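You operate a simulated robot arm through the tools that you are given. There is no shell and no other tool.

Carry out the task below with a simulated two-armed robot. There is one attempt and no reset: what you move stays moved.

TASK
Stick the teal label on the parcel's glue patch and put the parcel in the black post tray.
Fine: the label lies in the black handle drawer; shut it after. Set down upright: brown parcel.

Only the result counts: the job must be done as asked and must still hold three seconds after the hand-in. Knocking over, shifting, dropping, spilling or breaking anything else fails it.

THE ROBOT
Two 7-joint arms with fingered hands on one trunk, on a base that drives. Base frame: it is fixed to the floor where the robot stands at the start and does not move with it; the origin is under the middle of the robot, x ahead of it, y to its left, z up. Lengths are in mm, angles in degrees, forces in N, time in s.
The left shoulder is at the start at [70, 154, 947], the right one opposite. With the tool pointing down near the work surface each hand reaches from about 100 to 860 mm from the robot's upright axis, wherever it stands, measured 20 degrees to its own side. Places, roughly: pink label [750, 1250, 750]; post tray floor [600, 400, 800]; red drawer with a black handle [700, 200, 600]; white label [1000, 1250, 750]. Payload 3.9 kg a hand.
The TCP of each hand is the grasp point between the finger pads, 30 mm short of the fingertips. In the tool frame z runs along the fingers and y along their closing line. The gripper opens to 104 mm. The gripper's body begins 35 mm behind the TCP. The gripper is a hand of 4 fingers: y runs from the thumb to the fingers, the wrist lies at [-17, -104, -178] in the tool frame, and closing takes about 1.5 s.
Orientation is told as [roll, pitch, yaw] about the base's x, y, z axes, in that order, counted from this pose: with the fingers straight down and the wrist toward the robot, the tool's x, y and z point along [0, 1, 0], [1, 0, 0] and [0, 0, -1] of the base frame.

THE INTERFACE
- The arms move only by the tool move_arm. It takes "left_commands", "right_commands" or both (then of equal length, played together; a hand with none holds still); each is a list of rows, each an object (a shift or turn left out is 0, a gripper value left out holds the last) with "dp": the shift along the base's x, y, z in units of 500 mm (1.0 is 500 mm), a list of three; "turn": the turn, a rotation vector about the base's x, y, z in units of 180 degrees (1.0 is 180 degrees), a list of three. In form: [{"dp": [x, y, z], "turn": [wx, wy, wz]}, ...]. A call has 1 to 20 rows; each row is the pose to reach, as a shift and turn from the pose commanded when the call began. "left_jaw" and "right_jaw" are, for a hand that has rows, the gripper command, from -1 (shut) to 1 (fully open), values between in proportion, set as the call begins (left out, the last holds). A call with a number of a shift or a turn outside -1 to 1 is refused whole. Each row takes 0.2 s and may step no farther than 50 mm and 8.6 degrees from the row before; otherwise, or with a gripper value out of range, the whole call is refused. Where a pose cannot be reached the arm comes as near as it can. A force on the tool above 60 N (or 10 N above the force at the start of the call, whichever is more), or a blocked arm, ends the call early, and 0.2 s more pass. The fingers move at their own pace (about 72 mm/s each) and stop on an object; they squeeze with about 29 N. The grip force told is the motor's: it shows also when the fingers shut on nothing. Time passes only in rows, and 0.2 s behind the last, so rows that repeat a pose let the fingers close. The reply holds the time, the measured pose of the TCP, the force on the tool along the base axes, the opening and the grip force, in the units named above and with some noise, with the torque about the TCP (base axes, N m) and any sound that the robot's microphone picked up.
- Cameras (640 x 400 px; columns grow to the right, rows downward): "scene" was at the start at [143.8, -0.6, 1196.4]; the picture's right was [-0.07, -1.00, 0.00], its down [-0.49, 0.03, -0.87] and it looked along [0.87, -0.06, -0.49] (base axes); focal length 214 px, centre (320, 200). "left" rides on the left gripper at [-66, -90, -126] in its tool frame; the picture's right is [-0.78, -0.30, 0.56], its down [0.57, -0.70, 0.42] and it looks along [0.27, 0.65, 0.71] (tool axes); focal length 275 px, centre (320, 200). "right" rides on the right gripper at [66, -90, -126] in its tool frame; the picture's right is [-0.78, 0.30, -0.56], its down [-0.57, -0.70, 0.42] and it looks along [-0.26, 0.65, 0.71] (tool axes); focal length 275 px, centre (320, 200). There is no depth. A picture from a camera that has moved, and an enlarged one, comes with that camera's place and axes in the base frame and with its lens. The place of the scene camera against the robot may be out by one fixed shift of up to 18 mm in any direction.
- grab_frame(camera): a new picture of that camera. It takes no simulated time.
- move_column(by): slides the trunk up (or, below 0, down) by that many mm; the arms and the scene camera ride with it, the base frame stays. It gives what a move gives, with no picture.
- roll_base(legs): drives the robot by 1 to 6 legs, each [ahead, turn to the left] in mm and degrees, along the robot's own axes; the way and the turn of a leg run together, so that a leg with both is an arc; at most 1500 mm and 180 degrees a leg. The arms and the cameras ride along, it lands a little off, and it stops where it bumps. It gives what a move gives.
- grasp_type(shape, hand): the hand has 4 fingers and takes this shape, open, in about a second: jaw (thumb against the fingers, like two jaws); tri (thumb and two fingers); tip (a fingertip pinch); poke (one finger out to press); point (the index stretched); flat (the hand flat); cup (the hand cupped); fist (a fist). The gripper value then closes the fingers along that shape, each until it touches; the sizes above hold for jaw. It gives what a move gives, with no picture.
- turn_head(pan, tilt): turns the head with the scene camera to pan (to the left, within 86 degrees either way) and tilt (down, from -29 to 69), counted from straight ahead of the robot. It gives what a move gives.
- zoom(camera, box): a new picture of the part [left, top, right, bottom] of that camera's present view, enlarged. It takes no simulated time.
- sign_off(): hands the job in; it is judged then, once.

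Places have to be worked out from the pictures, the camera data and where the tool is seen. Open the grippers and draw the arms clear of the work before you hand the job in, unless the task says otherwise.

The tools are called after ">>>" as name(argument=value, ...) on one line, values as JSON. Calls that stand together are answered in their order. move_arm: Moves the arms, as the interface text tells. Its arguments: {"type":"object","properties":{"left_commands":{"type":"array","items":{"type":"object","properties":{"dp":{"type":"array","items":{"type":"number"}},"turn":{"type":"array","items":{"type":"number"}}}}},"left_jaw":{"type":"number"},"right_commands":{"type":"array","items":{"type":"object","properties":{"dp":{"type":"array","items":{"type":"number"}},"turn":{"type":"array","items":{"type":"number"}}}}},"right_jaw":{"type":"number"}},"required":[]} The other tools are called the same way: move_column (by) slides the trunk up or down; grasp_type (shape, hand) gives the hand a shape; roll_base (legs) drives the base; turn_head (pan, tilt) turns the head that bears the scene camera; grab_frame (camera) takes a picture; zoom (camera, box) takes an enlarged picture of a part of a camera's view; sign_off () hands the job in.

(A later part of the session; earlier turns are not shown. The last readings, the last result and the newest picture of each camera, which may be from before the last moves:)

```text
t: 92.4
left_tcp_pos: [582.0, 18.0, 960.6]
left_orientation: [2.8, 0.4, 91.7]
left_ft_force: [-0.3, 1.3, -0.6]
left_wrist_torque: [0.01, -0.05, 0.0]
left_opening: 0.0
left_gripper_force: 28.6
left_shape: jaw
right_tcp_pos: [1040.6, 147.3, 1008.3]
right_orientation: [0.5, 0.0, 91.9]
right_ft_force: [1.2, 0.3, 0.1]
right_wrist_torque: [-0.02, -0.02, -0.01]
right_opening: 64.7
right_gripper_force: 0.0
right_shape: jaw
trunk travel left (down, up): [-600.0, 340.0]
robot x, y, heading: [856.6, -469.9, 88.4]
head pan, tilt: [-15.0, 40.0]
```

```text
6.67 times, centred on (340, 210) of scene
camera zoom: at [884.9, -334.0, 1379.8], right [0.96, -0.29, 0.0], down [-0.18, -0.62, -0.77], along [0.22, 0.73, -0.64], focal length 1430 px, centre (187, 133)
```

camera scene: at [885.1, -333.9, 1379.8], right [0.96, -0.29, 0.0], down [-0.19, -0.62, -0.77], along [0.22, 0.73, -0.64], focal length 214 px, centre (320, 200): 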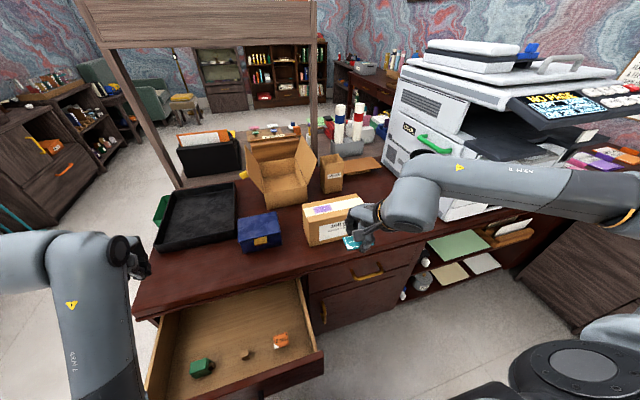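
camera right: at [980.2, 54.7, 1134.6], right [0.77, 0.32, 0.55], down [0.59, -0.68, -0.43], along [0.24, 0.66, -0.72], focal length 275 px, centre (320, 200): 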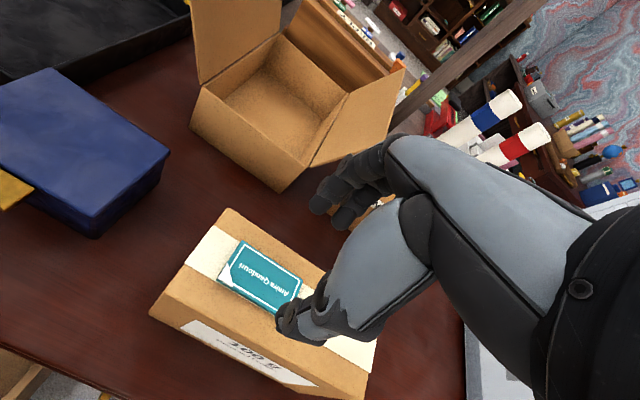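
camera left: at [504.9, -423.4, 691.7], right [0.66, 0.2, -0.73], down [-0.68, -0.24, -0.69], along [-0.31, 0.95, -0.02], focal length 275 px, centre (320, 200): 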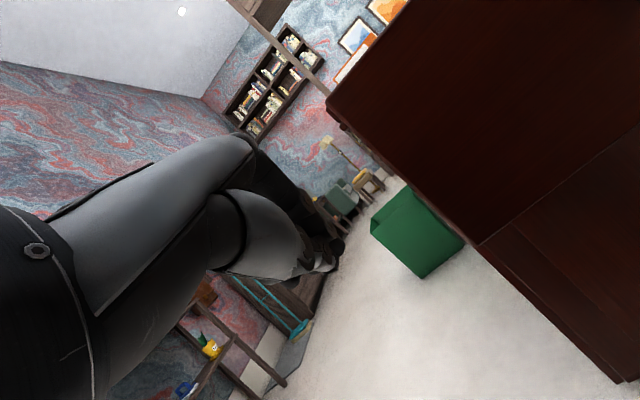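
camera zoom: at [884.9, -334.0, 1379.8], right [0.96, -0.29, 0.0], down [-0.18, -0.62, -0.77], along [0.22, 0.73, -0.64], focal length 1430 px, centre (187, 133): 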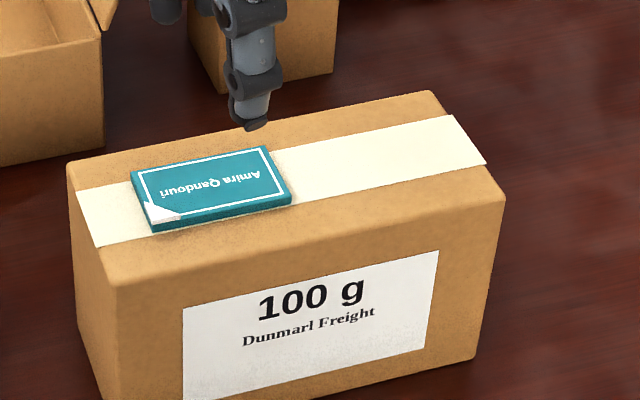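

No purple is visible: the label covers the patch. I close the fingers and press gently on the label's middle to fix it.

>>> move_arm(right_commands=[{"dp": [0, 0, 0]}, {"dp": [0, 0, 0]}, {"dp": [0, 0, 0]}, {"dp": [0, 0, 0]}, {"dp": [0, 0, -0.04]}, {"dp": [0, 0, -0.08]}, {"dp": [0, 0, -0.11]}, {"dp": [0, 0, -0.125]}], right_jaw=-1)

>>> zoom(camera="scene", box=[300, 180, 380, 240])

```text
t: 94.2
left_tcp_pos: [583.5, 18.4, 959.4]
left_orientation: [2.8, 0.4, 91.7]
left_ft_force: [-1.1, -0.9, 0.3]
left_wrist_torque: [0.0, 0.0, 0.0]
left_opening: 0.0
left_gripper_force: 29.5
left_shape: jaw
right_tcp_pos: [1042.5, 149.3, 946.1]
right_orientation: [0.5, 0.0, 91.9]
right_ft_force: [-0.2, 0.3, -0.5]
right_wrist_torque: [0.01, -0.02, 0.02]
right_opening: 0.0
right_gripper_force: 28.8
right_shape: jaw
trunk travel left (down, up): [-600.0, 340.0]
robot x, y, heading: [856.5, -468.2, 88.0]
head pan, tilt: [-15.0, 40.0]
```

```text
6.67 times, centred on (340, 210) of scene
camera zoom: at [885.0, -333.7, 1379.8], right [0.96, -0.29, 0.0], down [-0.18, -0.62, -0.77], along [0.22, 0.73, -0.64], focal length 1430 px, centre (187, 133)
```

zoom: 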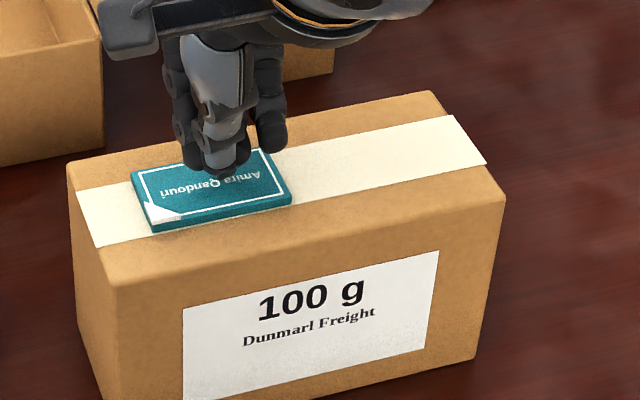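

Fingertips hover just above the label; I lower in ~2.5 mm steps until I feel a firm push.

>>> move_arm(right_commands=[{"dp": [0, 0, -0.006]}, {"dp": [0, 0, -0.012]}, {"dp": [0, 0, -0.018]}])

>>> move_arm(right_commands=[{"dp": [0, 0, -0.004]}, {"dp": [0, 0, -0.008]}])

```text
t: 95.0
left_tcp_pos: [581.8, 17.6, 961.0]
left_orientation: [2.8, 0.3, 91.6]
left_ft_force: [-0.4, 0.0, -0.4]
left_wrist_torque: [0.0, 0.02, 0.01]
left_opening: 0.0
left_gripper_force: 29.3
left_shape: jaw
right_tcp_pos: [1042.9, 147.1, 937.0]
right_orientation: [0.6, -0.1, 91.9]
right_ft_force: [-0.2, 0.3, 1.3]
right_wrist_torque: [0.01, -0.01, 0.0]
right_opening: 0.1
right_gripper_force: 29.0
right_shape: jaw
trunk travel left (down, up): [-600.0, 340.0]
robot x, y, heading: [857.1, -471.0, 88.6]
head pan, tilt: [-15.0, 40.0]
```

```text
t: 95.6
left_tcp_pos: [581.6, 18.0, 960.4]
left_orientation: [2.8, 0.2, 91.7]
left_ft_force: [0.6, -0.3, 0.8]
left_wrist_torque: [0.0, 0.0, -0.01]
left_opening: 0.1
left_gripper_force: 28.8
left_shape: jaw
right_tcp_pos: [1041.4, 147.3, 935.9]
right_orientation: [0.7, -0.4, 91.9]
right_ft_force: [1.9, 3.8, 15.8]
right_wrist_torque: [0.14, -0.12, 0.04]
right_opening: 0.0
right_gripper_force: 29.3
right_shape: jaw
trunk travel left (down, up): [-600.0, 340.0]
robot x, y, heading: [858.1, -474.3, 88.6]
head pan, tilt: [-15.0, 40.0]
```

15.8 N of pressing; I press a touch more and hold briefly, then lift.

>>> move_arm(right_commands=[{"dp": [0, 0, -0.005]}, {"dp": [0, 0, -0.005]}, {"dp": [0, 0, -0.005]}])

>>> move_arm(right_commands=[{"dp": [0, 0, 0.03]}, {"dp": [0, 0, 0.09]}, {"dp": [0, 0, 0.16]}])

>>> zoom(camera="scene", box=[300, 170, 400, 250])

>>> grab_frame(camera="right")

```text
t: 96.4
left_tcp_pos: [580.1, 16.2, 961.2]
left_orientation: [2.9, 0.2, 91.7]
left_ft_force: [0.4, 0.0, -0.4]
left_wrist_torque: [-0.01, -0.02, 0.0]
left_opening: 0.0
left_gripper_force: 29.4
left_shape: jaw
right_tcp_pos: [1041.8, 146.7, 936.4]
right_orientation: [0.7, -0.6, 91.9]
right_ft_force: [1.5, 7.6, 29.5]
right_wrist_torque: [0.27, -0.09, 0.07]
right_opening: 0.0
right_gripper_force: 29.0
right_shape: jaw
trunk travel left (down, up): [-600.0, 340.0]
robot x, y, heading: [854.7, -470.8, 88.1]
head pan, tilt: [-15.0, 40.0]
```

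```text
t: 97.2
left_tcp_pos: [583.0, 17.8, 958.5]
left_orientation: [2.8, 0.5, 91.8]
left_ft_force: [-0.9, 0.3, 0.2]
left_wrist_torque: [-0.01, -0.01, 0.01]
left_opening: 0.0
left_gripper_force: 28.7
left_shape: jaw
right_tcp_pos: [1043.0, 146.3, 1011.2]
right_orientation: [0.5, 0.0, 91.9]
right_ft_force: [0.2, -0.2, -0.6]
right_wrist_torque: [-0.01, -0.04, 0.02]
right_opening: 0.1
right_gripper_force: 28.9
right_shape: jaw
trunk travel left (down, up): [-600.0, 340.0]
robot x, y, heading: [856.3, -472.3, 88.5]
head pan, tilt: [-15.0, 40.0]
```

```text
5.00 times, centred on (350, 210) of scene
camera zoom: at [884.6, -334.2, 1379.7], right [0.96, -0.29, 0.0], down [-0.18, -0.62, -0.77], along [0.22, 0.73, -0.64], focal length 1072 px, centre (170, 150)
```

zoom: 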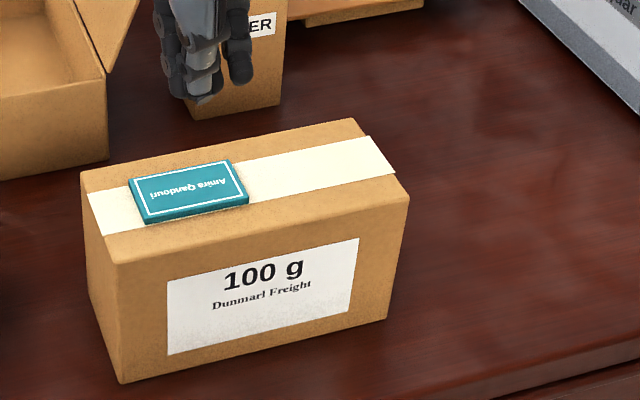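

```text
taken
camera right: at [981.4, 53.5, 1137.7], right [0.77, 0.32, 0.55], down [0.59, -0.68, -0.43], along [0.24, 0.66, -0.72], focal length 275 px, centre (320, 200)
```

right: 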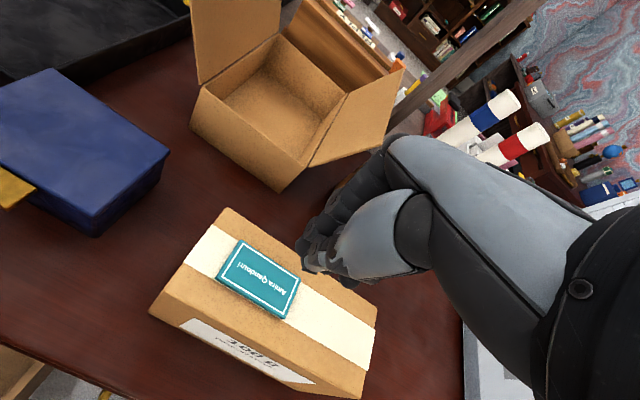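

The peeled corner is gone and the label lies flat: it is stuck. Now I measure the parcel for gripping across its width (y).

>>> zoom(camera="right", box=[130, 190, 400, 400])

>>> zoom(camera="scene", box=[280, 150, 440, 270])

```text
1.90 times, centred on (265, 295) of right
camera zoom: at [981.4, 53.5, 1137.7], right [0.77, 0.32, 0.55], down [0.59, -0.68, -0.43], along [0.24, 0.66, -0.72], focal length 524 px, centre (425, 19)
```

zoom: 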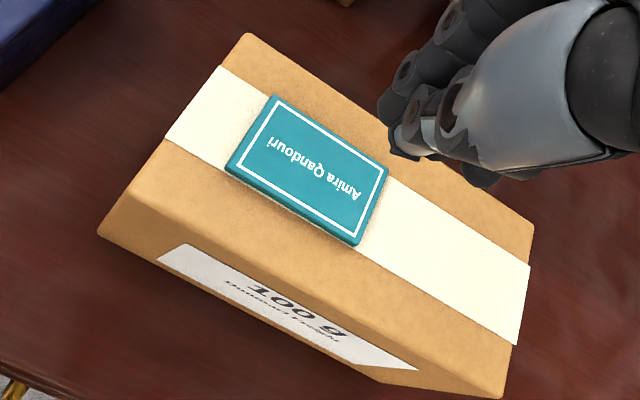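

```text
3.33 times, centred on (360, 210) of scene
camera zoom: at [884.6, -334.2, 1379.7], right [0.96, -0.29, 0.0], down [-0.18, -0.62, -0.77], along [0.22, 0.73, -0.64], focal length 715 px, centre (187, 167)
```

zoom: 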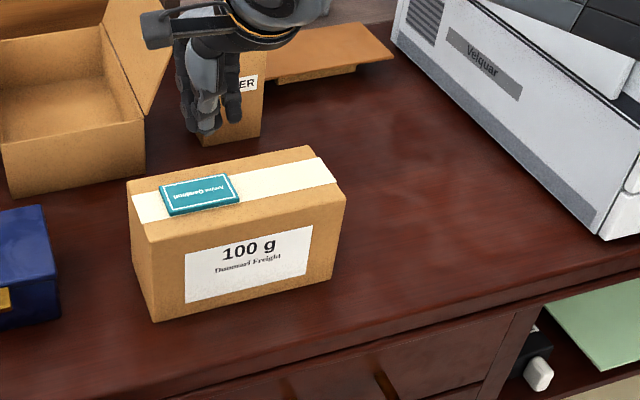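

Parcel top ≈ x 980–1180, y 105–194, centre (1080, 150), top z≈903. I open fully and move above its centre.

>>> move_arm(right_commands=[{"dp": [0.02, 0.002, 0]}, {"dp": [0.045, 0.005, 0]}, {"dp": [0.071, 0.0085, 0]}, {"dp": [0.071, 0.0085, -0.04]}, {"dp": [0.071, 0.0085, -0.08]}], right_jaw=1)

>>> zoom(camera="right", box=[140, 150, 440, 400])

>>> zoom(camera="scene", box=[300, 150, 420, 250])

```text
t: 98.4
left_tcp_pos: [581.7, 17.7, 960.7]
left_orientation: [2.9, 0.4, 91.7]
left_ft_force: [-0.8, 0.0, -1.5]
left_wrist_torque: [-0.03, 0.01, -0.02]
left_opening: 0.0
left_gripper_force: 29.1
left_shape: jaw
right_tcp_pos: [1078.8, 153.8, 969.8]
right_orientation: [0.5, 0.1, 91.9]
right_ft_force: [-0.6, -0.9, 0.5]
right_wrist_torque: [-0.03, -0.03, 0.04]
right_opening: 103.5
right_gripper_force: 0.0
right_shape: jaw
trunk travel left (down, up): [-600.0, 340.0]
robot x, y, heading: [854.4, -470.0, 88.4]
head pan, tilt: [-15.0, 40.0]
```

```text
1.60 times, centred on (290, 275) of right
camera zoom: at [1017.0, 60.4, 1096.4], right [0.77, 0.32, 0.55], down [0.59, -0.68, -0.43], along [0.24, 0.66, -0.72], focal length 440 px, centre (368, 80)
```

zoom: 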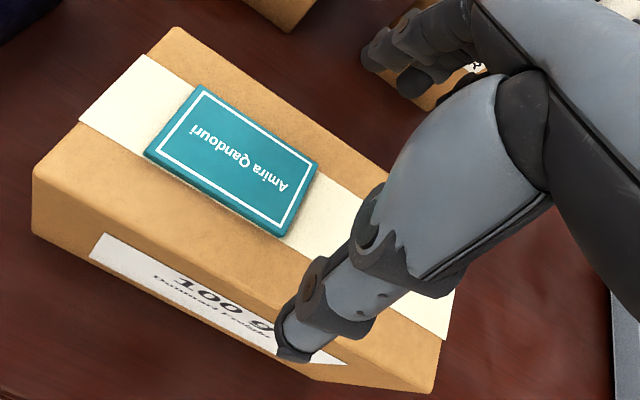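

```text
4.00 times, centred on (360, 200) of scene
camera zoom: at [885.3, -333.6, 1379.8], right [0.96, -0.29, 0.0], down [-0.18, -0.62, -0.77], along [0.22, 0.73, -0.64], focal length 858 px, centre (160, 200)
```

zoom: 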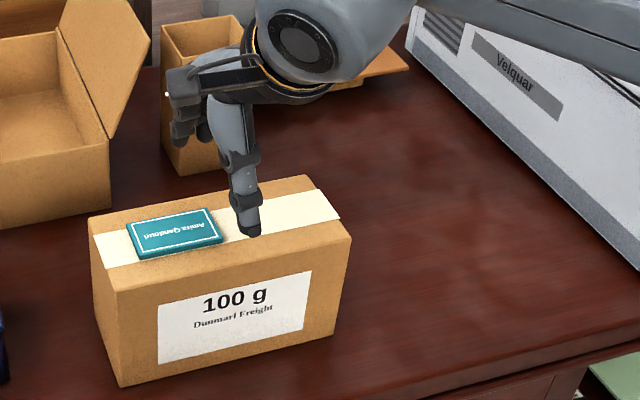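

Slight correction: the hand should shift ~4 mm toward -y so both sides clear. Then I descend until the fingers straddle the top ~45 mm of the parcel.

>>> move_arm(right_commands=[{"dp": [0, -0.008, -0.02]}, {"dp": [0, -0.008, -0.06]}, {"dp": [0, -0.008, -0.09]}, {"dp": [0, -0.008, -0.12]}])

>>> zoom(camera="right", box=[140, 150, 440, 400])

>>> zoom(camera="scene", box=[300, 150, 420, 250])

```text
t: 99.4
left_tcp_pos: [581.9, 19.4, 960.6]
left_orientation: [2.9, 0.4, 91.6]
left_ft_force: [-0.3, 0.1, 0.3]
left_wrist_torque: [0.02, 0.04, 0.01]
left_opening: 0.1
left_gripper_force: 29.1
left_shape: jaw
right_tcp_pos: [1078.3, 149.7, 909.4]
right_orientation: [0.5, -0.1, 91.8]
right_ft_force: [0.5, 0.8, 0.2]
right_wrist_torque: [0.01, 0.0, 0.0]
right_opening: 103.8
right_gripper_force: 0.1
right_shape: jaw
trunk travel left (down, up): [-600.0, 340.0]
robot x, y, heading: [856.4, -471.1, 88.5]
head pan, tilt: [-15.0, 40.0]
```

```text
1.60 times, centred on (290, 275) of right
camera zoom: at [1017.8, 56.4, 1034.8], right [0.77, 0.32, 0.55], down [0.59, -0.68, -0.43], along [0.24, 0.66, -0.72], focal length 440 px, centre (368, 80)
```

zoom: 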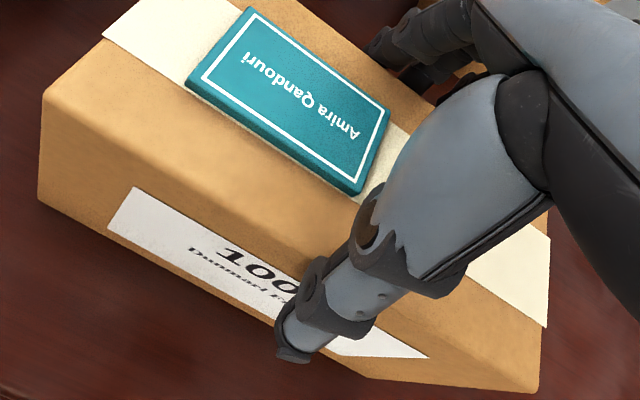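

```text
4.00 times, centred on (360, 200) of scene
camera zoom: at [885.1, -333.5, 1379.8], right [0.96, -0.29, 0.0], down [-0.18, -0.62, -0.77], along [0.22, 0.73, -0.64], focal length 858 px, centre (160, 200)
```

zoom: 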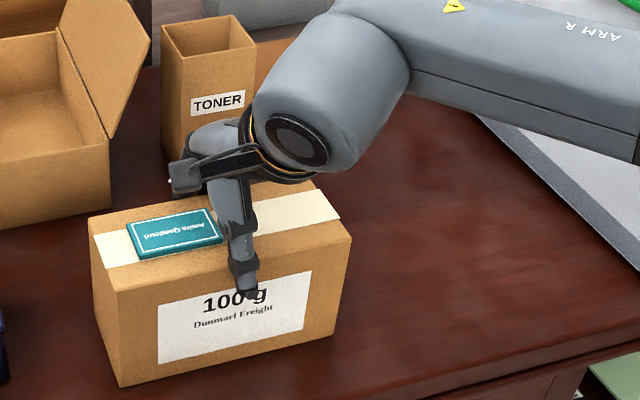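

The thumb is in front of the near face and fingers beyond the far edge, no contact. I go down another 22 mm and close.

>>> move_arm(right_commands=[{"dp": [0, 0, -0.022]}, {"dp": [0, 0, -0.044]}])

>>> move_arm(right_commands=[{"dp": [0, 0, 0]}, {"dp": [0, 0, 0]}, {"dp": [0, 0, 0]}, {"dp": [0, 0, 0]}], right_jaw=-1)

>>> zoom(camera="scene", box=[300, 150, 420, 250])

>>> grab_frame(camera="right")

```text
t: 100.0
left_tcp_pos: [581.6, 16.4, 962.0]
left_orientation: [2.8, 0.3, 91.7]
left_ft_force: [1.2, -0.8, 0.4]
left_wrist_torque: [0.01, 0.05, -0.02]
left_opening: 0.2
left_gripper_force: 29.2
left_shape: jaw
right_tcp_pos: [1077.8, 148.1, 892.7]
right_orientation: [0.5, -0.5, 91.8]
right_ft_force: [0.7, 5.3, 14.4]
right_wrist_torque: [0.42, 0.22, -0.19]
right_opening: 104.0
right_gripper_force: 0.0
right_shape: jaw
trunk travel left (down, up): [-600.0, 340.0]
robot x, y, heading: [857.3, -476.3, 88.6]
head pan, tilt: [-15.0, 40.0]
```

```text
t: 101.0
left_tcp_pos: [582.3, 16.3, 959.5]
left_orientation: [2.8, 0.3, 91.8]
left_ft_force: [0.5, -0.4, 0.2]
left_wrist_torque: [0.02, -0.02, 0.01]
left_opening: 0.1
left_gripper_force: 29.4
left_shape: jaw
right_tcp_pos: [1077.8, 146.8, 891.6]
right_orientation: [0.5, -0.3, 91.9]
right_ft_force: [2.6, 8.6, 20.0]
right_wrist_torque: [0.55, 0.04, -0.2]
right_opening: 81.5
right_gripper_force: 29.1
right_shape: jaw
trunk travel left (down, up): [-600.0, 340.0]
robot x, y, heading: [859.9, -470.2, 88.4]
head pan, tilt: [-15.0, 40.0]
```

```text
4.00 times, centred on (360, 200) of scene
camera zoom: at [884.3, -335.6, 1380.1], right [0.96, -0.29, 0.0], down [-0.18, -0.61, -0.77], along [0.22, 0.73, -0.64], focal length 858 px, centre (160, 200)
```

zoom: 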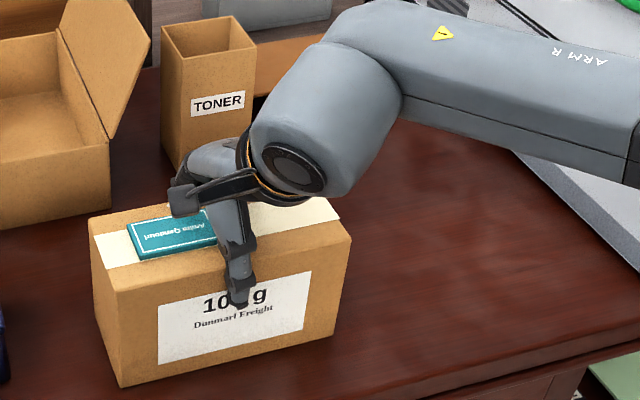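

```text
taken
camera right: at [1016.3, 54.3, 1016.8], right [0.77, 0.32, 0.55], down [0.59, -0.68, -0.43], along [0.24, 0.66, -0.71], focal length 275 px, centre (320, 200)
```

right: 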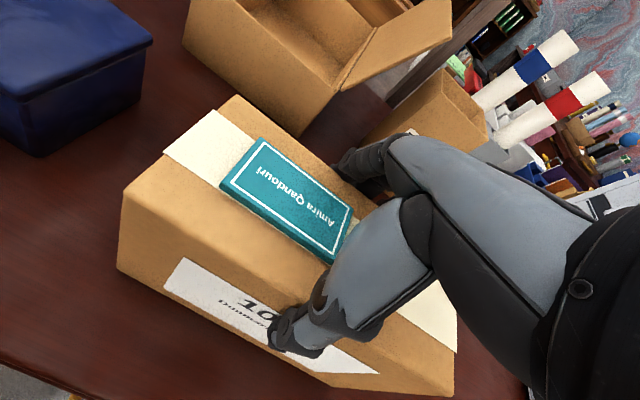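

Gripped (81 mm, 29 N), palm resting on the top. I lift a little first and check that the parcel follows level.

>>> move_arm(right_commands=[{"dp": [0, 0, 0.015]}, {"dp": [0, 0, 0.03]}, {"dp": [0, 0, 0.06]}, {"dp": [0, 0, 0.1]}])

>>> grab_frame(camera="right")

>>> zoom(camera="scene", box=[280, 130, 440, 260])

```text
t: 102.0
left_tcp_pos: [582.6, 18.7, 959.0]
left_orientation: [2.9, 0.4, 91.7]
left_ft_force: [0.2, -1.0, 0.8]
left_wrist_torque: [0.01, 0.0, 0.02]
left_opening: 0.2
left_gripper_force: 28.8
left_shape: jaw
right_tcp_pos: [1078.9, 148.4, 937.5]
right_orientation: [0.5, 0.0, 91.9]
right_ft_force: [0.2, 0.2, -3.4]
right_wrist_torque: [0.03, 0.0, 0.01]
right_opening: 81.1
right_gripper_force: 28.8
right_shape: jaw
trunk travel left (down, up): [-600.0, 340.0]
robot x, y, heading: [857.5, -469.6, 88.6]
head pan, tilt: [-15.0, 40.0]
```

```text
taken
camera right: at [1017.0, 55.9, 1064.1], right [0.77, 0.32, 0.55], down [0.59, -0.68, -0.43], along [0.24, 0.66, -0.72], focal length 275 px, centre (320, 200)
```

right: 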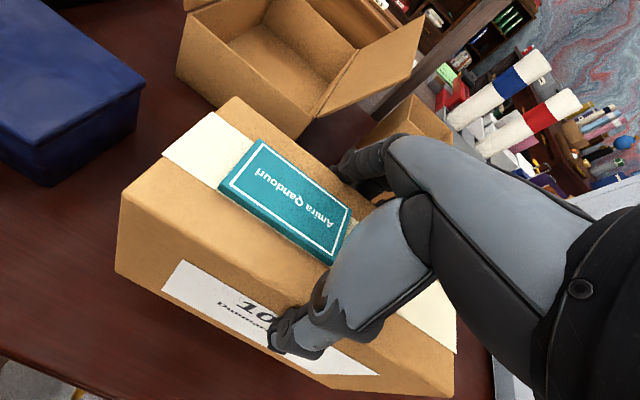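

```text
3.08 times, centred on (360, 195) of scene
camera zoom: at [885.2, -333.6, 1379.7], right [0.96, -0.29, 0.0], down [-0.18, -0.62, -0.77], along [0.22, 0.73, -0.64], focal length 660 px, centre (197, 215)
```

zoom: 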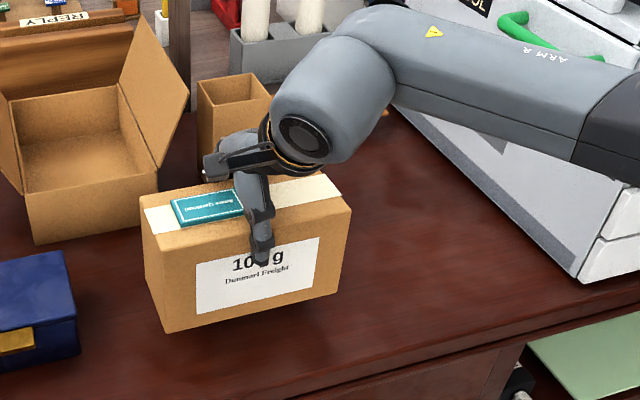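

The parcel is lifted level (~3.4 N). I raise it further and draw it back in front of the desk edge before driving.

>>> move_arm(right_commands=[{"dp": [0, 0, 0.05]}, {"dp": [0, -0.02, 0.1]}, {"dp": [0, -0.07, 0.12]}, {"dp": [0, -0.13, 0.12]}, {"dp": [0, -0.19, 0.12]}, {"dp": [0, -0.25, 0.12]}, {"dp": [0, -0.31, 0.12]}, {"dp": [0, -0.35, 0.12]}])

>>> turn_head(pan=0, tilt=45)

>>> grab_frame(camera="scene")

```text
t: 103.8
left_tcp_pos: [582.4, 18.1, 960.6]
left_orientation: [3.0, 0.3, 91.6]
left_ft_force: [-0.7, 0.8, 0.7]
left_wrist_torque: [0.04, 0.01, -0.02]
left_opening: 0.1
left_gripper_force: 29.2
left_shape: jaw
right_tcp_pos: [1078.3, -28.5, 999.8]
right_orientation: [0.5, 0.0, 91.9]
right_ft_force: [1.5, 0.0, -3.8]
right_wrist_torque: [0.04, 0.01, -0.01]
right_opening: 81.3
right_gripper_force: 29.3
right_shape: jaw
trunk travel left (down, up): [-600.0, 340.0]
robot x, y, heading: [855.8, -472.1, 88.5]
head pan, tilt: [-15.0, 40.0]
```

```text
t: 104.6
left_tcp_pos: [582.5, 19.1, 961.0]
left_orientation: [2.9, 0.5, 91.9]
left_ft_force: [0.7, 0.5, 0.3]
left_wrist_torque: [0.0, 0.0, 0.01]
left_opening: 0.0
left_gripper_force: 29.0
left_shape: jaw
right_tcp_pos: [1078.9, -27.0, 999.7]
right_orientation: [0.5, 0.0, 91.9]
right_ft_force: [0.2, 0.5, -4.3]
right_wrist_torque: [0.01, 0.02, 0.01]
right_opening: 81.0
right_gripper_force: 28.8
right_shape: jaw
trunk travel left (down, up): [-600.0, 340.0]
robot x, y, heading: [856.8, -471.9, 88.3]
head pan, tilt: [0.0, 45.0]
```

```text
taken
camera scene: at [863.3, -333.4, 1372.5], right [1.0, -0.03, 0.0], down [-0.02, -0.71, -0.71], along [0.02, 0.71, -0.71], focal length 214 px, centre (320, 200)
```

scene: 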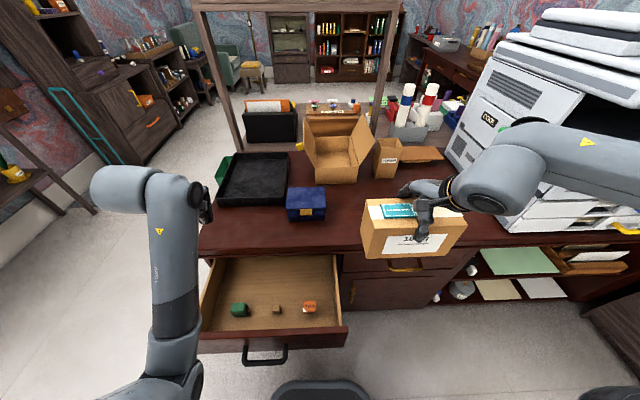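

The parcel hangs level in front of the desk. I now shift the base about 280 mm to the left (turn to +x, reverse, turn back), keeping the parcel high.

>>> roll_base(legs=[[0, -88.4], [-280, 0], [0, 90]])

>>> grab_frame(camera="scene")

>>> grab_frame(camera="right")

>>> grab_frame(camera="left")

```text
t: 114.0
left_tcp_pos: [348.7, 48.9, 960.7]
left_orientation: [2.8, 0.3, 87.4]
left_ft_force: [-0.1, 0.2, 0.4]
left_wrist_torque: [0.04, 0.02, -0.02]
left_opening: 0.0
left_gripper_force: 29.0
left_shape: jaw
right_tcp_pos: [841.2, -34.8, 999.0]
right_orientation: [0.5, 0.0, 87.6]
right_ft_force: [-0.1, 1.0, -4.7]
right_wrist_torque: [0.0, -0.03, -0.05]
right_opening: 81.3
right_gripper_force: 28.6
right_shape: jaw
trunk travel left (down, up): [-600.0, 340.0]
robot x, y, heading: [588.1, -460.6, 83.8]
head pan, tilt: [0.0, 45.0]
```

```text
taken
camera scene: at [602.1, -323.6, 1372.5], right [0.99, -0.1, 0.0], down [-0.07, -0.7, -0.71], along [0.07, 0.7, -0.71], focal length 214 px, centre (320, 200)
```

scene: 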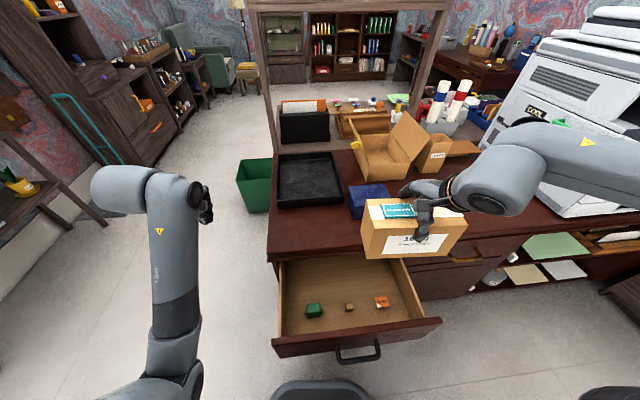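

```text
taken
camera right: at [772.6, -122.3, 1124.9], right [0.79, 0.26, 0.55], down [0.54, -0.72, -0.43], along [0.29, 0.64, -0.72], focal length 275 px, centre (320, 200)
```

right: 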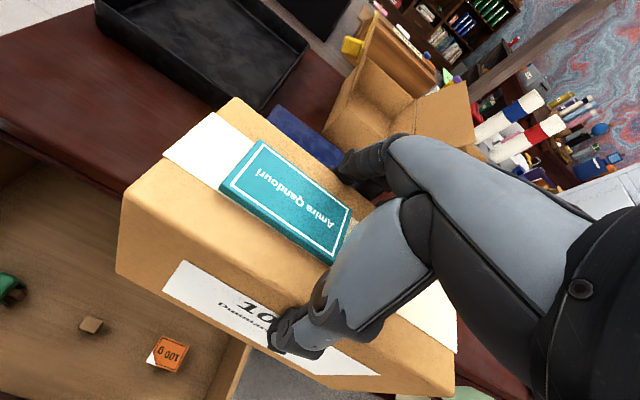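

```text
taken
camera left: at [416.9, -44.0, 1081.5], right [0.73, -0.33, -0.59], down [-0.62, -0.68, -0.39], along [-0.27, 0.66, -0.7], focal length 275 px, centre (320, 200)
```

left: 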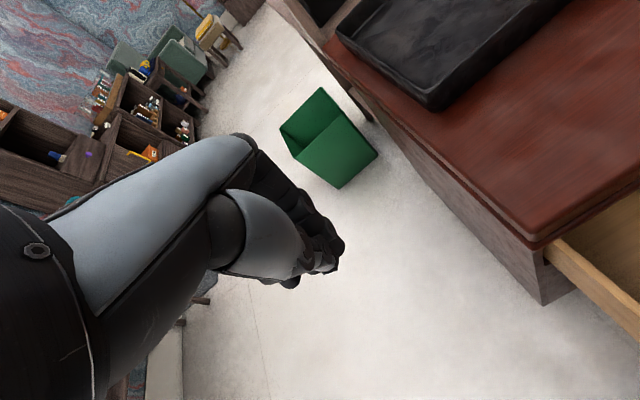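

Parcel still firmly held. I zoom both cameras to locate the tray exactly.

>>> zoom(camera="right", box=[60, 0, 360, 140])

>>> zoom(camera="scene", box=[250, 130, 410, 270])

>>> zoom(camera="left", box=[300, 0, 640, 260])

```text
2.13 times, centred on (210, 70) of right
camera zoom: at [772.6, -122.3, 1124.9], right [0.79, 0.26, 0.55], down [0.54, -0.72, -0.43], along [0.29, 0.64, -0.72], focal length 587 px, centre (555, 477)
```

zoom: 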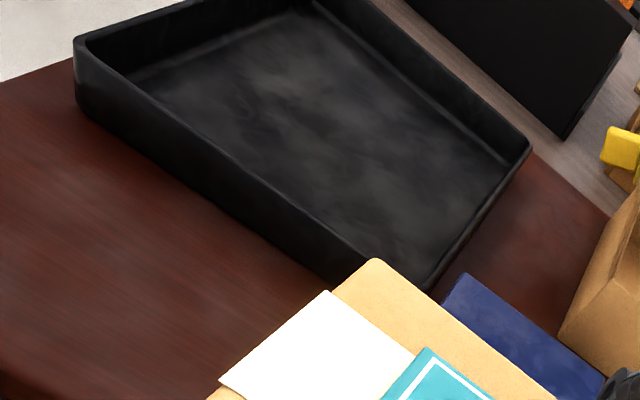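

```text
2.86 times, centred on (330, 200) of scene
camera zoom: at [602.1, -323.6, 1372.5], right [0.99, -0.1, 0.0], down [-0.07, -0.7, -0.71], along [0.07, 0.7, -0.71], focal length 613 px, centre (291, 200)
```

zoom: 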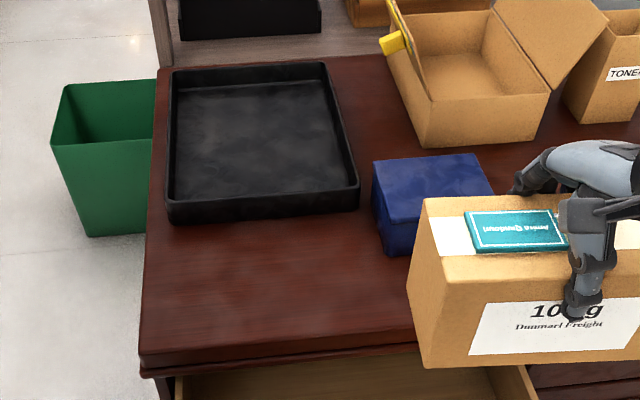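

```text
1.54 times, centred on (470, 130) of left
camera zoom: at [416.9, -44.0, 1081.5], right [0.73, -0.33, -0.59], down [-0.62, -0.68, -0.39], along [-0.27, 0.66, -0.7], focal length 424 px, centre (89, 308)
```

zoom: 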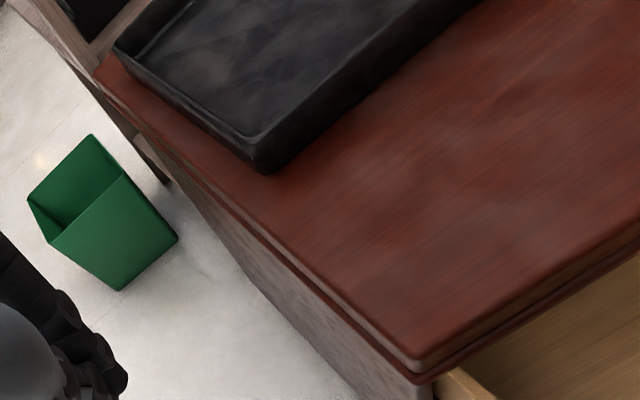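

The tray's outer size is ~240×274 mm (x≈508–745, y≈211–485), so the 200 mm parcel fits along x with ~10 mm to spare per side. I move the parcel left, then forward over the tray at a safe height, squaring the yaw.

>>> move_arm(right_commands=[{"dp": [-0.08, 0, 0.01], "turn": [0, 0, 0.003]}, {"dp": [-0.17, 0, 0.02], "turn": [0, 0, 0.006]}, {"dp": [-0.26, 0, 0.02], "turn": [0, 0, 0.009]}, {"dp": [-0.35, 0, 0.02], "turn": [0, 0, 0.012]}, {"dp": [-0.428, 0.03, 0.02], "turn": [0, 0, 0.0133]}, {"dp": [-0.428, 0.11, 0.02], "turn": [0, 0, 0.0133]}, {"dp": [-0.428, 0.19, 0.02], "turn": [0, 0, 0.0133]}, {"dp": [-0.428, 0.27, 0.02], "turn": [0, 0, 0.0133]}, {"dp": [-0.428, 0.35, 0.02], "turn": [0, 0, 0.0133]}, {"dp": [-0.428, 0.43, 0.02], "turn": [0, 0, 0.0133]}, {"dp": [-0.428, 0.51, 0.01], "turn": [0, 0, 0.0133]}, {"dp": [-0.428, 0.58, 0], "turn": [0, 0, 0.0133]}, {"dp": [-0.428, 0.65, 0], "turn": [0, 0, 0.0133]}])

>>> grab_frame(camera="scene")

>>> grab_frame(camera="right")

```text
t: 116.8
left_tcp_pos: [348.3, 49.8, 958.8]
left_orientation: [2.8, 0.4, 87.5]
left_ft_force: [-0.9, -0.7, -0.7]
left_wrist_torque: [-0.01, -0.01, 0.01]
left_opening: 0.0
left_gripper_force: 29.5
left_shape: jaw
right_tcp_pos: [625.8, 290.1, 999.4]
right_orientation: [0.4, 0.0, 90.2]
right_ft_force: [-0.1, 0.7, -4.4]
right_wrist_torque: [0.0, 0.0, 0.01]
right_opening: 81.0
right_gripper_force: 29.0
right_shape: jaw
trunk travel left (down, up): [-600.0, 340.0]
robot x, y, heading: [585.7, -458.6, 84.0]
head pan, tilt: [0.0, 45.0]
```

```text
taken
camera scene: at [600.3, -322.2, 1372.3], right [0.99, -0.1, 0.0], down [-0.07, -0.7, -0.71], along [0.07, 0.7, -0.71], focal length 214 px, centre (320, 200)
```

scene: 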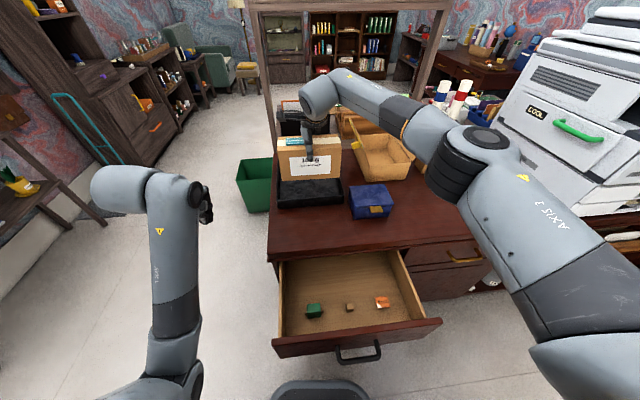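

```text
taken
camera right: at [561.7, 199.5, 1125.2], right [0.78, 0.3, 0.55], down [0.57, -0.7, -0.43], along [0.26, 0.65, -0.72], focal length 275 px, centre (320, 200)
```

right: 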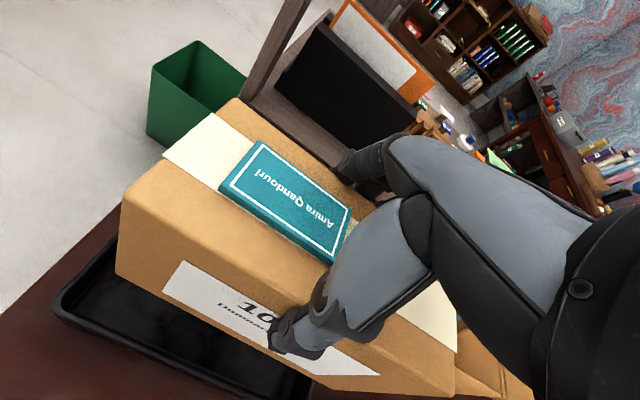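

The parcel is over the tray. I zoom the views to compare the parcel's ends with the tray's rim.

>>> zoom(camera="right", box=[30, 180, 330, 400])

>>> zoom(camera="scene", box=[260, 125, 360, 215])

```text
1.82 times, centred on (180, 290) of right
camera zoom: at [561.7, 199.5, 1125.2], right [0.78, 0.3, 0.55], down [0.57, -0.7, -0.43], along [0.26, 0.65, -0.72], focal length 500 px, centre (574, 36)
```

zoom: 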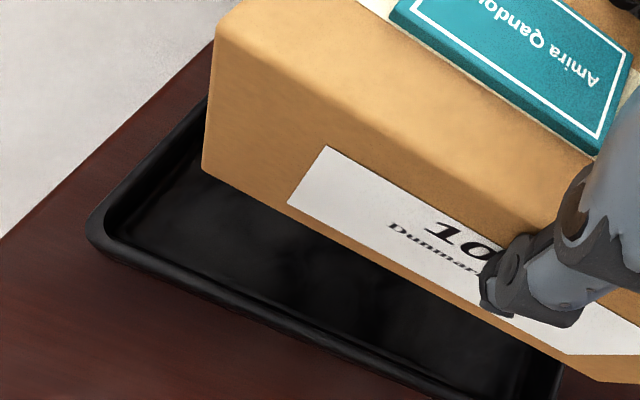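

```text
4.44 times, centred on (310, 170) of scene
camera zoom: at [600.3, -322.2, 1372.3], right [0.99, -0.1, 0.0], down [-0.07, -0.7, -0.71], along [0.07, 0.7, -0.71], focal length 953 px, centre (364, 333)
```

zoom: 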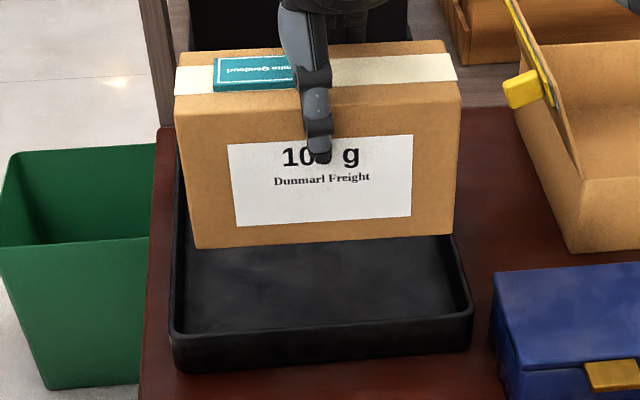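

Comparing both views: the parcel needs to shift about 7 mm left to be centred (then ~13 mm clearance each side). I shift and lower to just above the rim, then check again.

>>> move_arm(right_commands=[{"dp": [-0.014, 0.01, -0.02]}, {"dp": [-0.014, 0.01, -0.06]}, {"dp": [-0.014, 0.01, -0.1]}, {"dp": [-0.014, 0.01, -0.125]}])

>>> zoom(camera="right", box=[30, 180, 330, 400])

>>> zoom(camera="scene", box=[260, 135, 360, 215])

```text
t: 117.8
left_tcp_pos: [347.9, 48.5, 959.8]
left_orientation: [2.7, 0.4, 87.4]
left_ft_force: [0.2, -1.2, 0.1]
left_wrist_torque: [-0.01, -0.02, -0.01]
left_opening: 0.0
left_gripper_force: 28.7
left_shape: jaw
right_tcp_pos: [620.7, 295.7, 936.1]
right_orientation: [0.5, 0.0, 89.9]
right_ft_force: [-0.6, -0.3, -4.3]
right_wrist_torque: [-0.01, 0.02, -0.01]
right_opening: 81.0
right_gripper_force: 29.2
right_shape: jaw
trunk travel left (down, up): [-600.0, 340.0]
robot x, y, heading: [582.7, -456.9, 84.1]
head pan, tilt: [0.0, 45.0]
```

```text
1.82 times, centred on (180, 290) of right
camera zoom: at [556.0, 205.7, 1062.0], right [0.78, 0.3, 0.55], down [0.57, -0.7, -0.43], along [0.26, 0.65, -0.72], focal length 500 px, centre (574, 36)
```

zoom: 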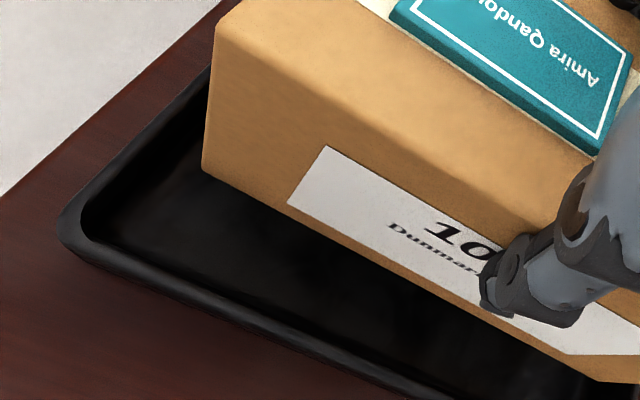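

```text
5.00 times, centred on (310, 175) of scene
camera zoom: at [601.2, -322.9, 1372.4], right [0.99, -0.1, 0.0], down [-0.07, -0.7, -0.71], along [0.07, 0.7, -0.71], focal length 1072 px, centre (370, 325)
```

zoom: 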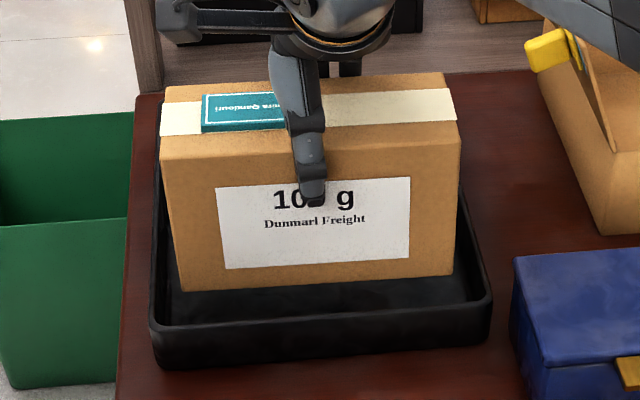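

The parcel is centred over the tray with clear gaps left, right and front. I lower into the tray, slowing near the floor.

>>> move_arm(right_commands=[{"dp": [0, 0, -0.02]}, {"dp": [0, 0, -0.04]}, {"dp": [0, 0, -0.055]}, {"dp": [0, 0, -0.065]}])

>>> zoom(camera="scene", box=[260, 135, 360, 215])

```text
t: 118.8
left_tcp_pos: [348.7, 47.6, 959.6]
left_orientation: [2.8, 0.5, 87.3]
left_ft_force: [-0.2, 0.0, -0.3]
left_wrist_torque: [0.0, 0.04, 0.0]
left_opening: 0.0
left_gripper_force: 28.8
left_shape: jaw
right_tcp_pos: [618.4, 296.6, 903.3]
right_orientation: [0.5, 0.0, 90.0]
right_ft_force: [-0.6, 0.2, -3.1]
right_wrist_torque: [0.0, 0.01, 0.02]
right_opening: 81.0
right_gripper_force: 29.2
right_shape: jaw
trunk travel left (down, up): [-600.0, 340.0]
robot x, y, heading: [582.0, -460.8, 83.7]
head pan, tilt: [0.0, 45.0]
```

```text
5.00 times, centred on (310, 175) of scene
camera zoom: at [601.4, -323.0, 1372.4], right [0.99, -0.1, 0.0], down [-0.07, -0.7, -0.71], along [0.07, 0.7, -0.71], focal length 1072 px, centre (370, 325)
```

zoom: 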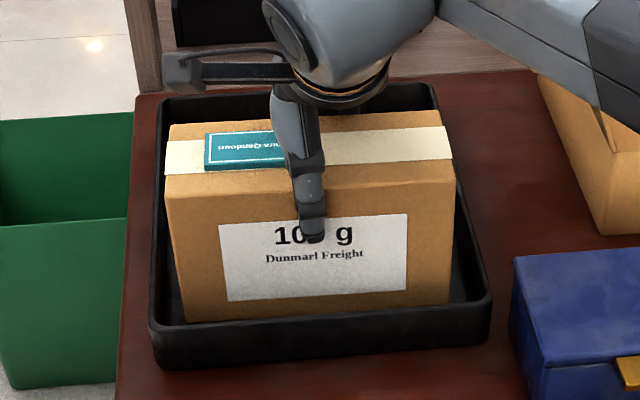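

The parcel is inside the tray walls. I go down in 2 mm steps until it touches the floor.

>>> move_arm(right_commands=[{"dp": [0, 0, -0.004]}, {"dp": [0, 0, -0.008]}, {"dp": [0, 0, -0.012]}])

```text
t: 119.6
left_tcp_pos: [347.9, 47.4, 959.8]
left_orientation: [2.7, 0.3, 87.4]
left_ft_force: [-0.2, -0.2, -0.2]
left_wrist_torque: [0.01, 0.01, -0.02]
left_opening: 0.1
left_gripper_force: 28.8
left_shape: jaw
right_tcp_pos: [619.7, 295.5, 901.5]
right_orientation: [0.5, -0.3, 90.0]
right_ft_force: [0.3, 0.2, 5.7]
right_wrist_torque: [0.4, 0.04, 0.01]
right_opening: 80.9
right_gripper_force: 28.6
right_shape: jaw
trunk travel left (down, up): [-600.0, 340.0]
robot x, y, heading: [587.3, -462.6, 84.1]
head pan, tilt: [0.0, 45.0]
```

It touches the tray floor (force went from -4 to +6 N). I open the hand fully and lift straight up.

>>> move_arm(right_commands=[{"dp": [0, 0, 0]}, {"dp": [0, 0, 0]}, {"dp": [0, 0, 0]}, {"dp": [0, 0, 0]}], right_jaw=1)

>>> zoom(camera="right", box=[30, 80, 480, 400])

>>> zoom(camera="scene", box=[260, 135, 360, 215])

```text
t: 120.6
left_tcp_pos: [348.1, 46.5, 962.2]
left_orientation: [2.9, 0.3, 87.3]
left_ft_force: [0.8, 0.7, -0.3]
left_wrist_torque: [-0.03, -0.04, 0.0]
left_opening: 0.0
left_gripper_force: 29.0
left_shape: jaw
right_tcp_pos: [621.0, 295.4, 900.7]
right_orientation: [0.5, -0.1, 90.1]
right_ft_force: [0.6, 1.6, 9.6]
right_wrist_torque: [0.22, 0.09, -0.01]
right_opening: 104.1
right_gripper_force: 0.1
right_shape: jaw
trunk travel left (down, up): [-600.0, 340.0]
robot x, y, heading: [587.2, -460.1, 84.0]
head pan, tilt: [0.0, 45.0]
```

```text
1.25 times, centred on (255, 240) of right
camera zoom: at [555.1, 204.1, 1025.8], right [0.78, 0.29, 0.55], down [0.57, -0.7, -0.43], along [0.26, 0.65, -0.71], focal length 344 px, centre (401, 150)
```

zoom: 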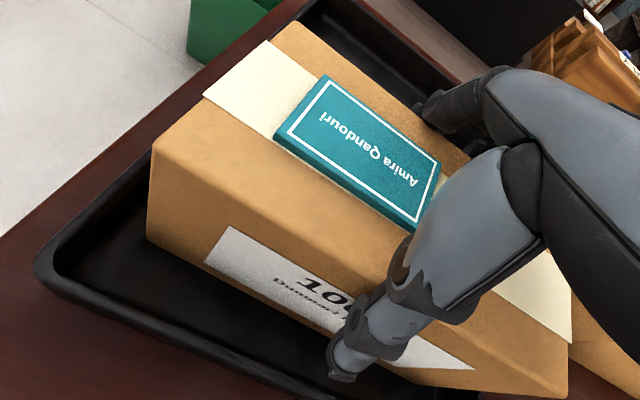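

```text
5.00 times, centred on (310, 175) of scene
camera zoom: at [601.6, -325.8, 1372.8], right [0.99, -0.1, 0.0], down [-0.07, -0.7, -0.71], along [0.07, 0.7, -0.71], focal length 1072 px, centre (370, 325)
```

zoom: 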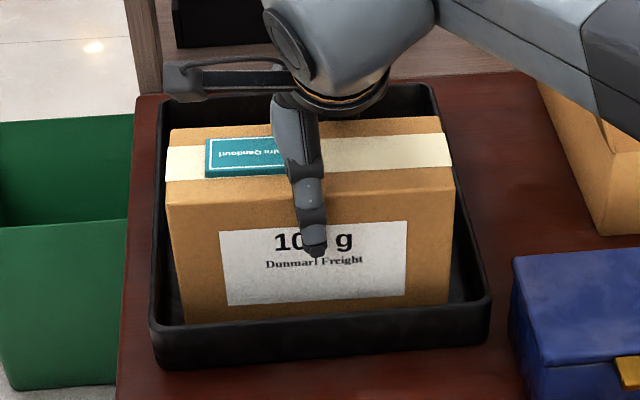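

The parcel stands upright in the tray and the hand is open. I lift straight up until clear.

>>> move_arm(right_commands=[{"dp": [0, 0, 0.02]}, {"dp": [0, 0, 0.06]}, {"dp": [0, 0, 0.12]}, {"dp": [0, 0, 0.19]}])

>>> zoom(camera="scene", box=[260, 135, 360, 215])

>>> grab_frame(camera="right")

```text
t: 121.6
left_tcp_pos: [348.6, 48.5, 960.3]
left_orientation: [2.8, 0.3, 87.4]
left_ft_force: [0.7, -0.3, -0.3]
left_wrist_torque: [0.01, -0.01, -0.01]
left_opening: 0.0
left_gripper_force: 29.3
left_shape: jaw
right_tcp_pos: [620.2, 297.2, 993.7]
right_orientation: [0.5, 0.0, 90.0]
right_ft_force: [-0.1, 0.0, -0.1]
right_wrist_torque: [0.02, -0.02, -0.02]
right_opening: 103.9
right_gripper_force: 0.1
right_shape: jaw
trunk travel left (down, up): [-600.0, 340.0]
robot x, y, heading: [582.2, -457.8, 84.2]
head pan, tilt: [0.0, 45.0]
```

```text
5.00 times, centred on (310, 175) of scene
camera zoom: at [601.4, -325.0, 1372.6], right [0.99, -0.1, 0.0], down [-0.07, -0.7, -0.71], along [0.07, 0.7, -0.71], focal length 1072 px, centre (370, 325)
```

zoom: 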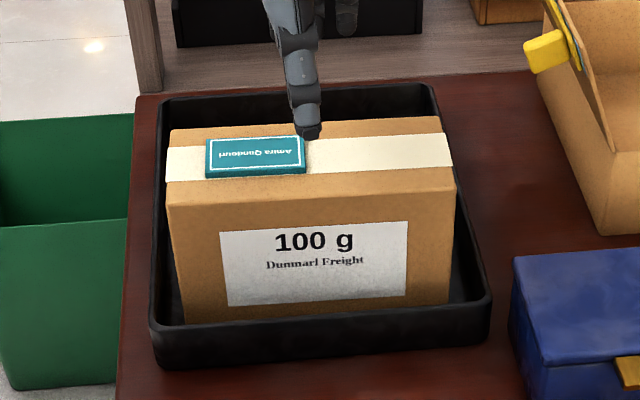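

```text
taken
camera right: at [554.8, 206.6, 1119.7], right [0.78, 0.3, 0.55], down [0.57, -0.7, -0.43], along [0.26, 0.65, -0.72], focal length 275 px, centre (320, 200)
```

right: 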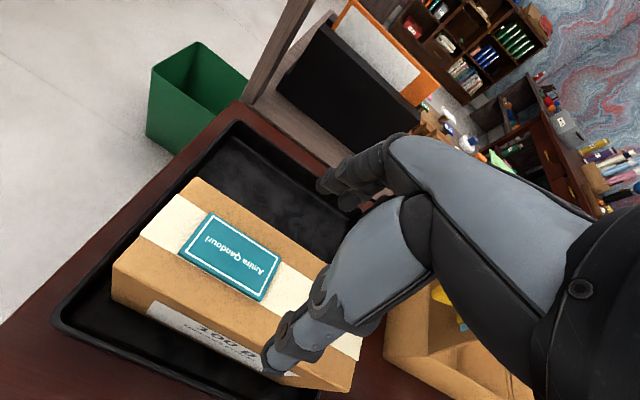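

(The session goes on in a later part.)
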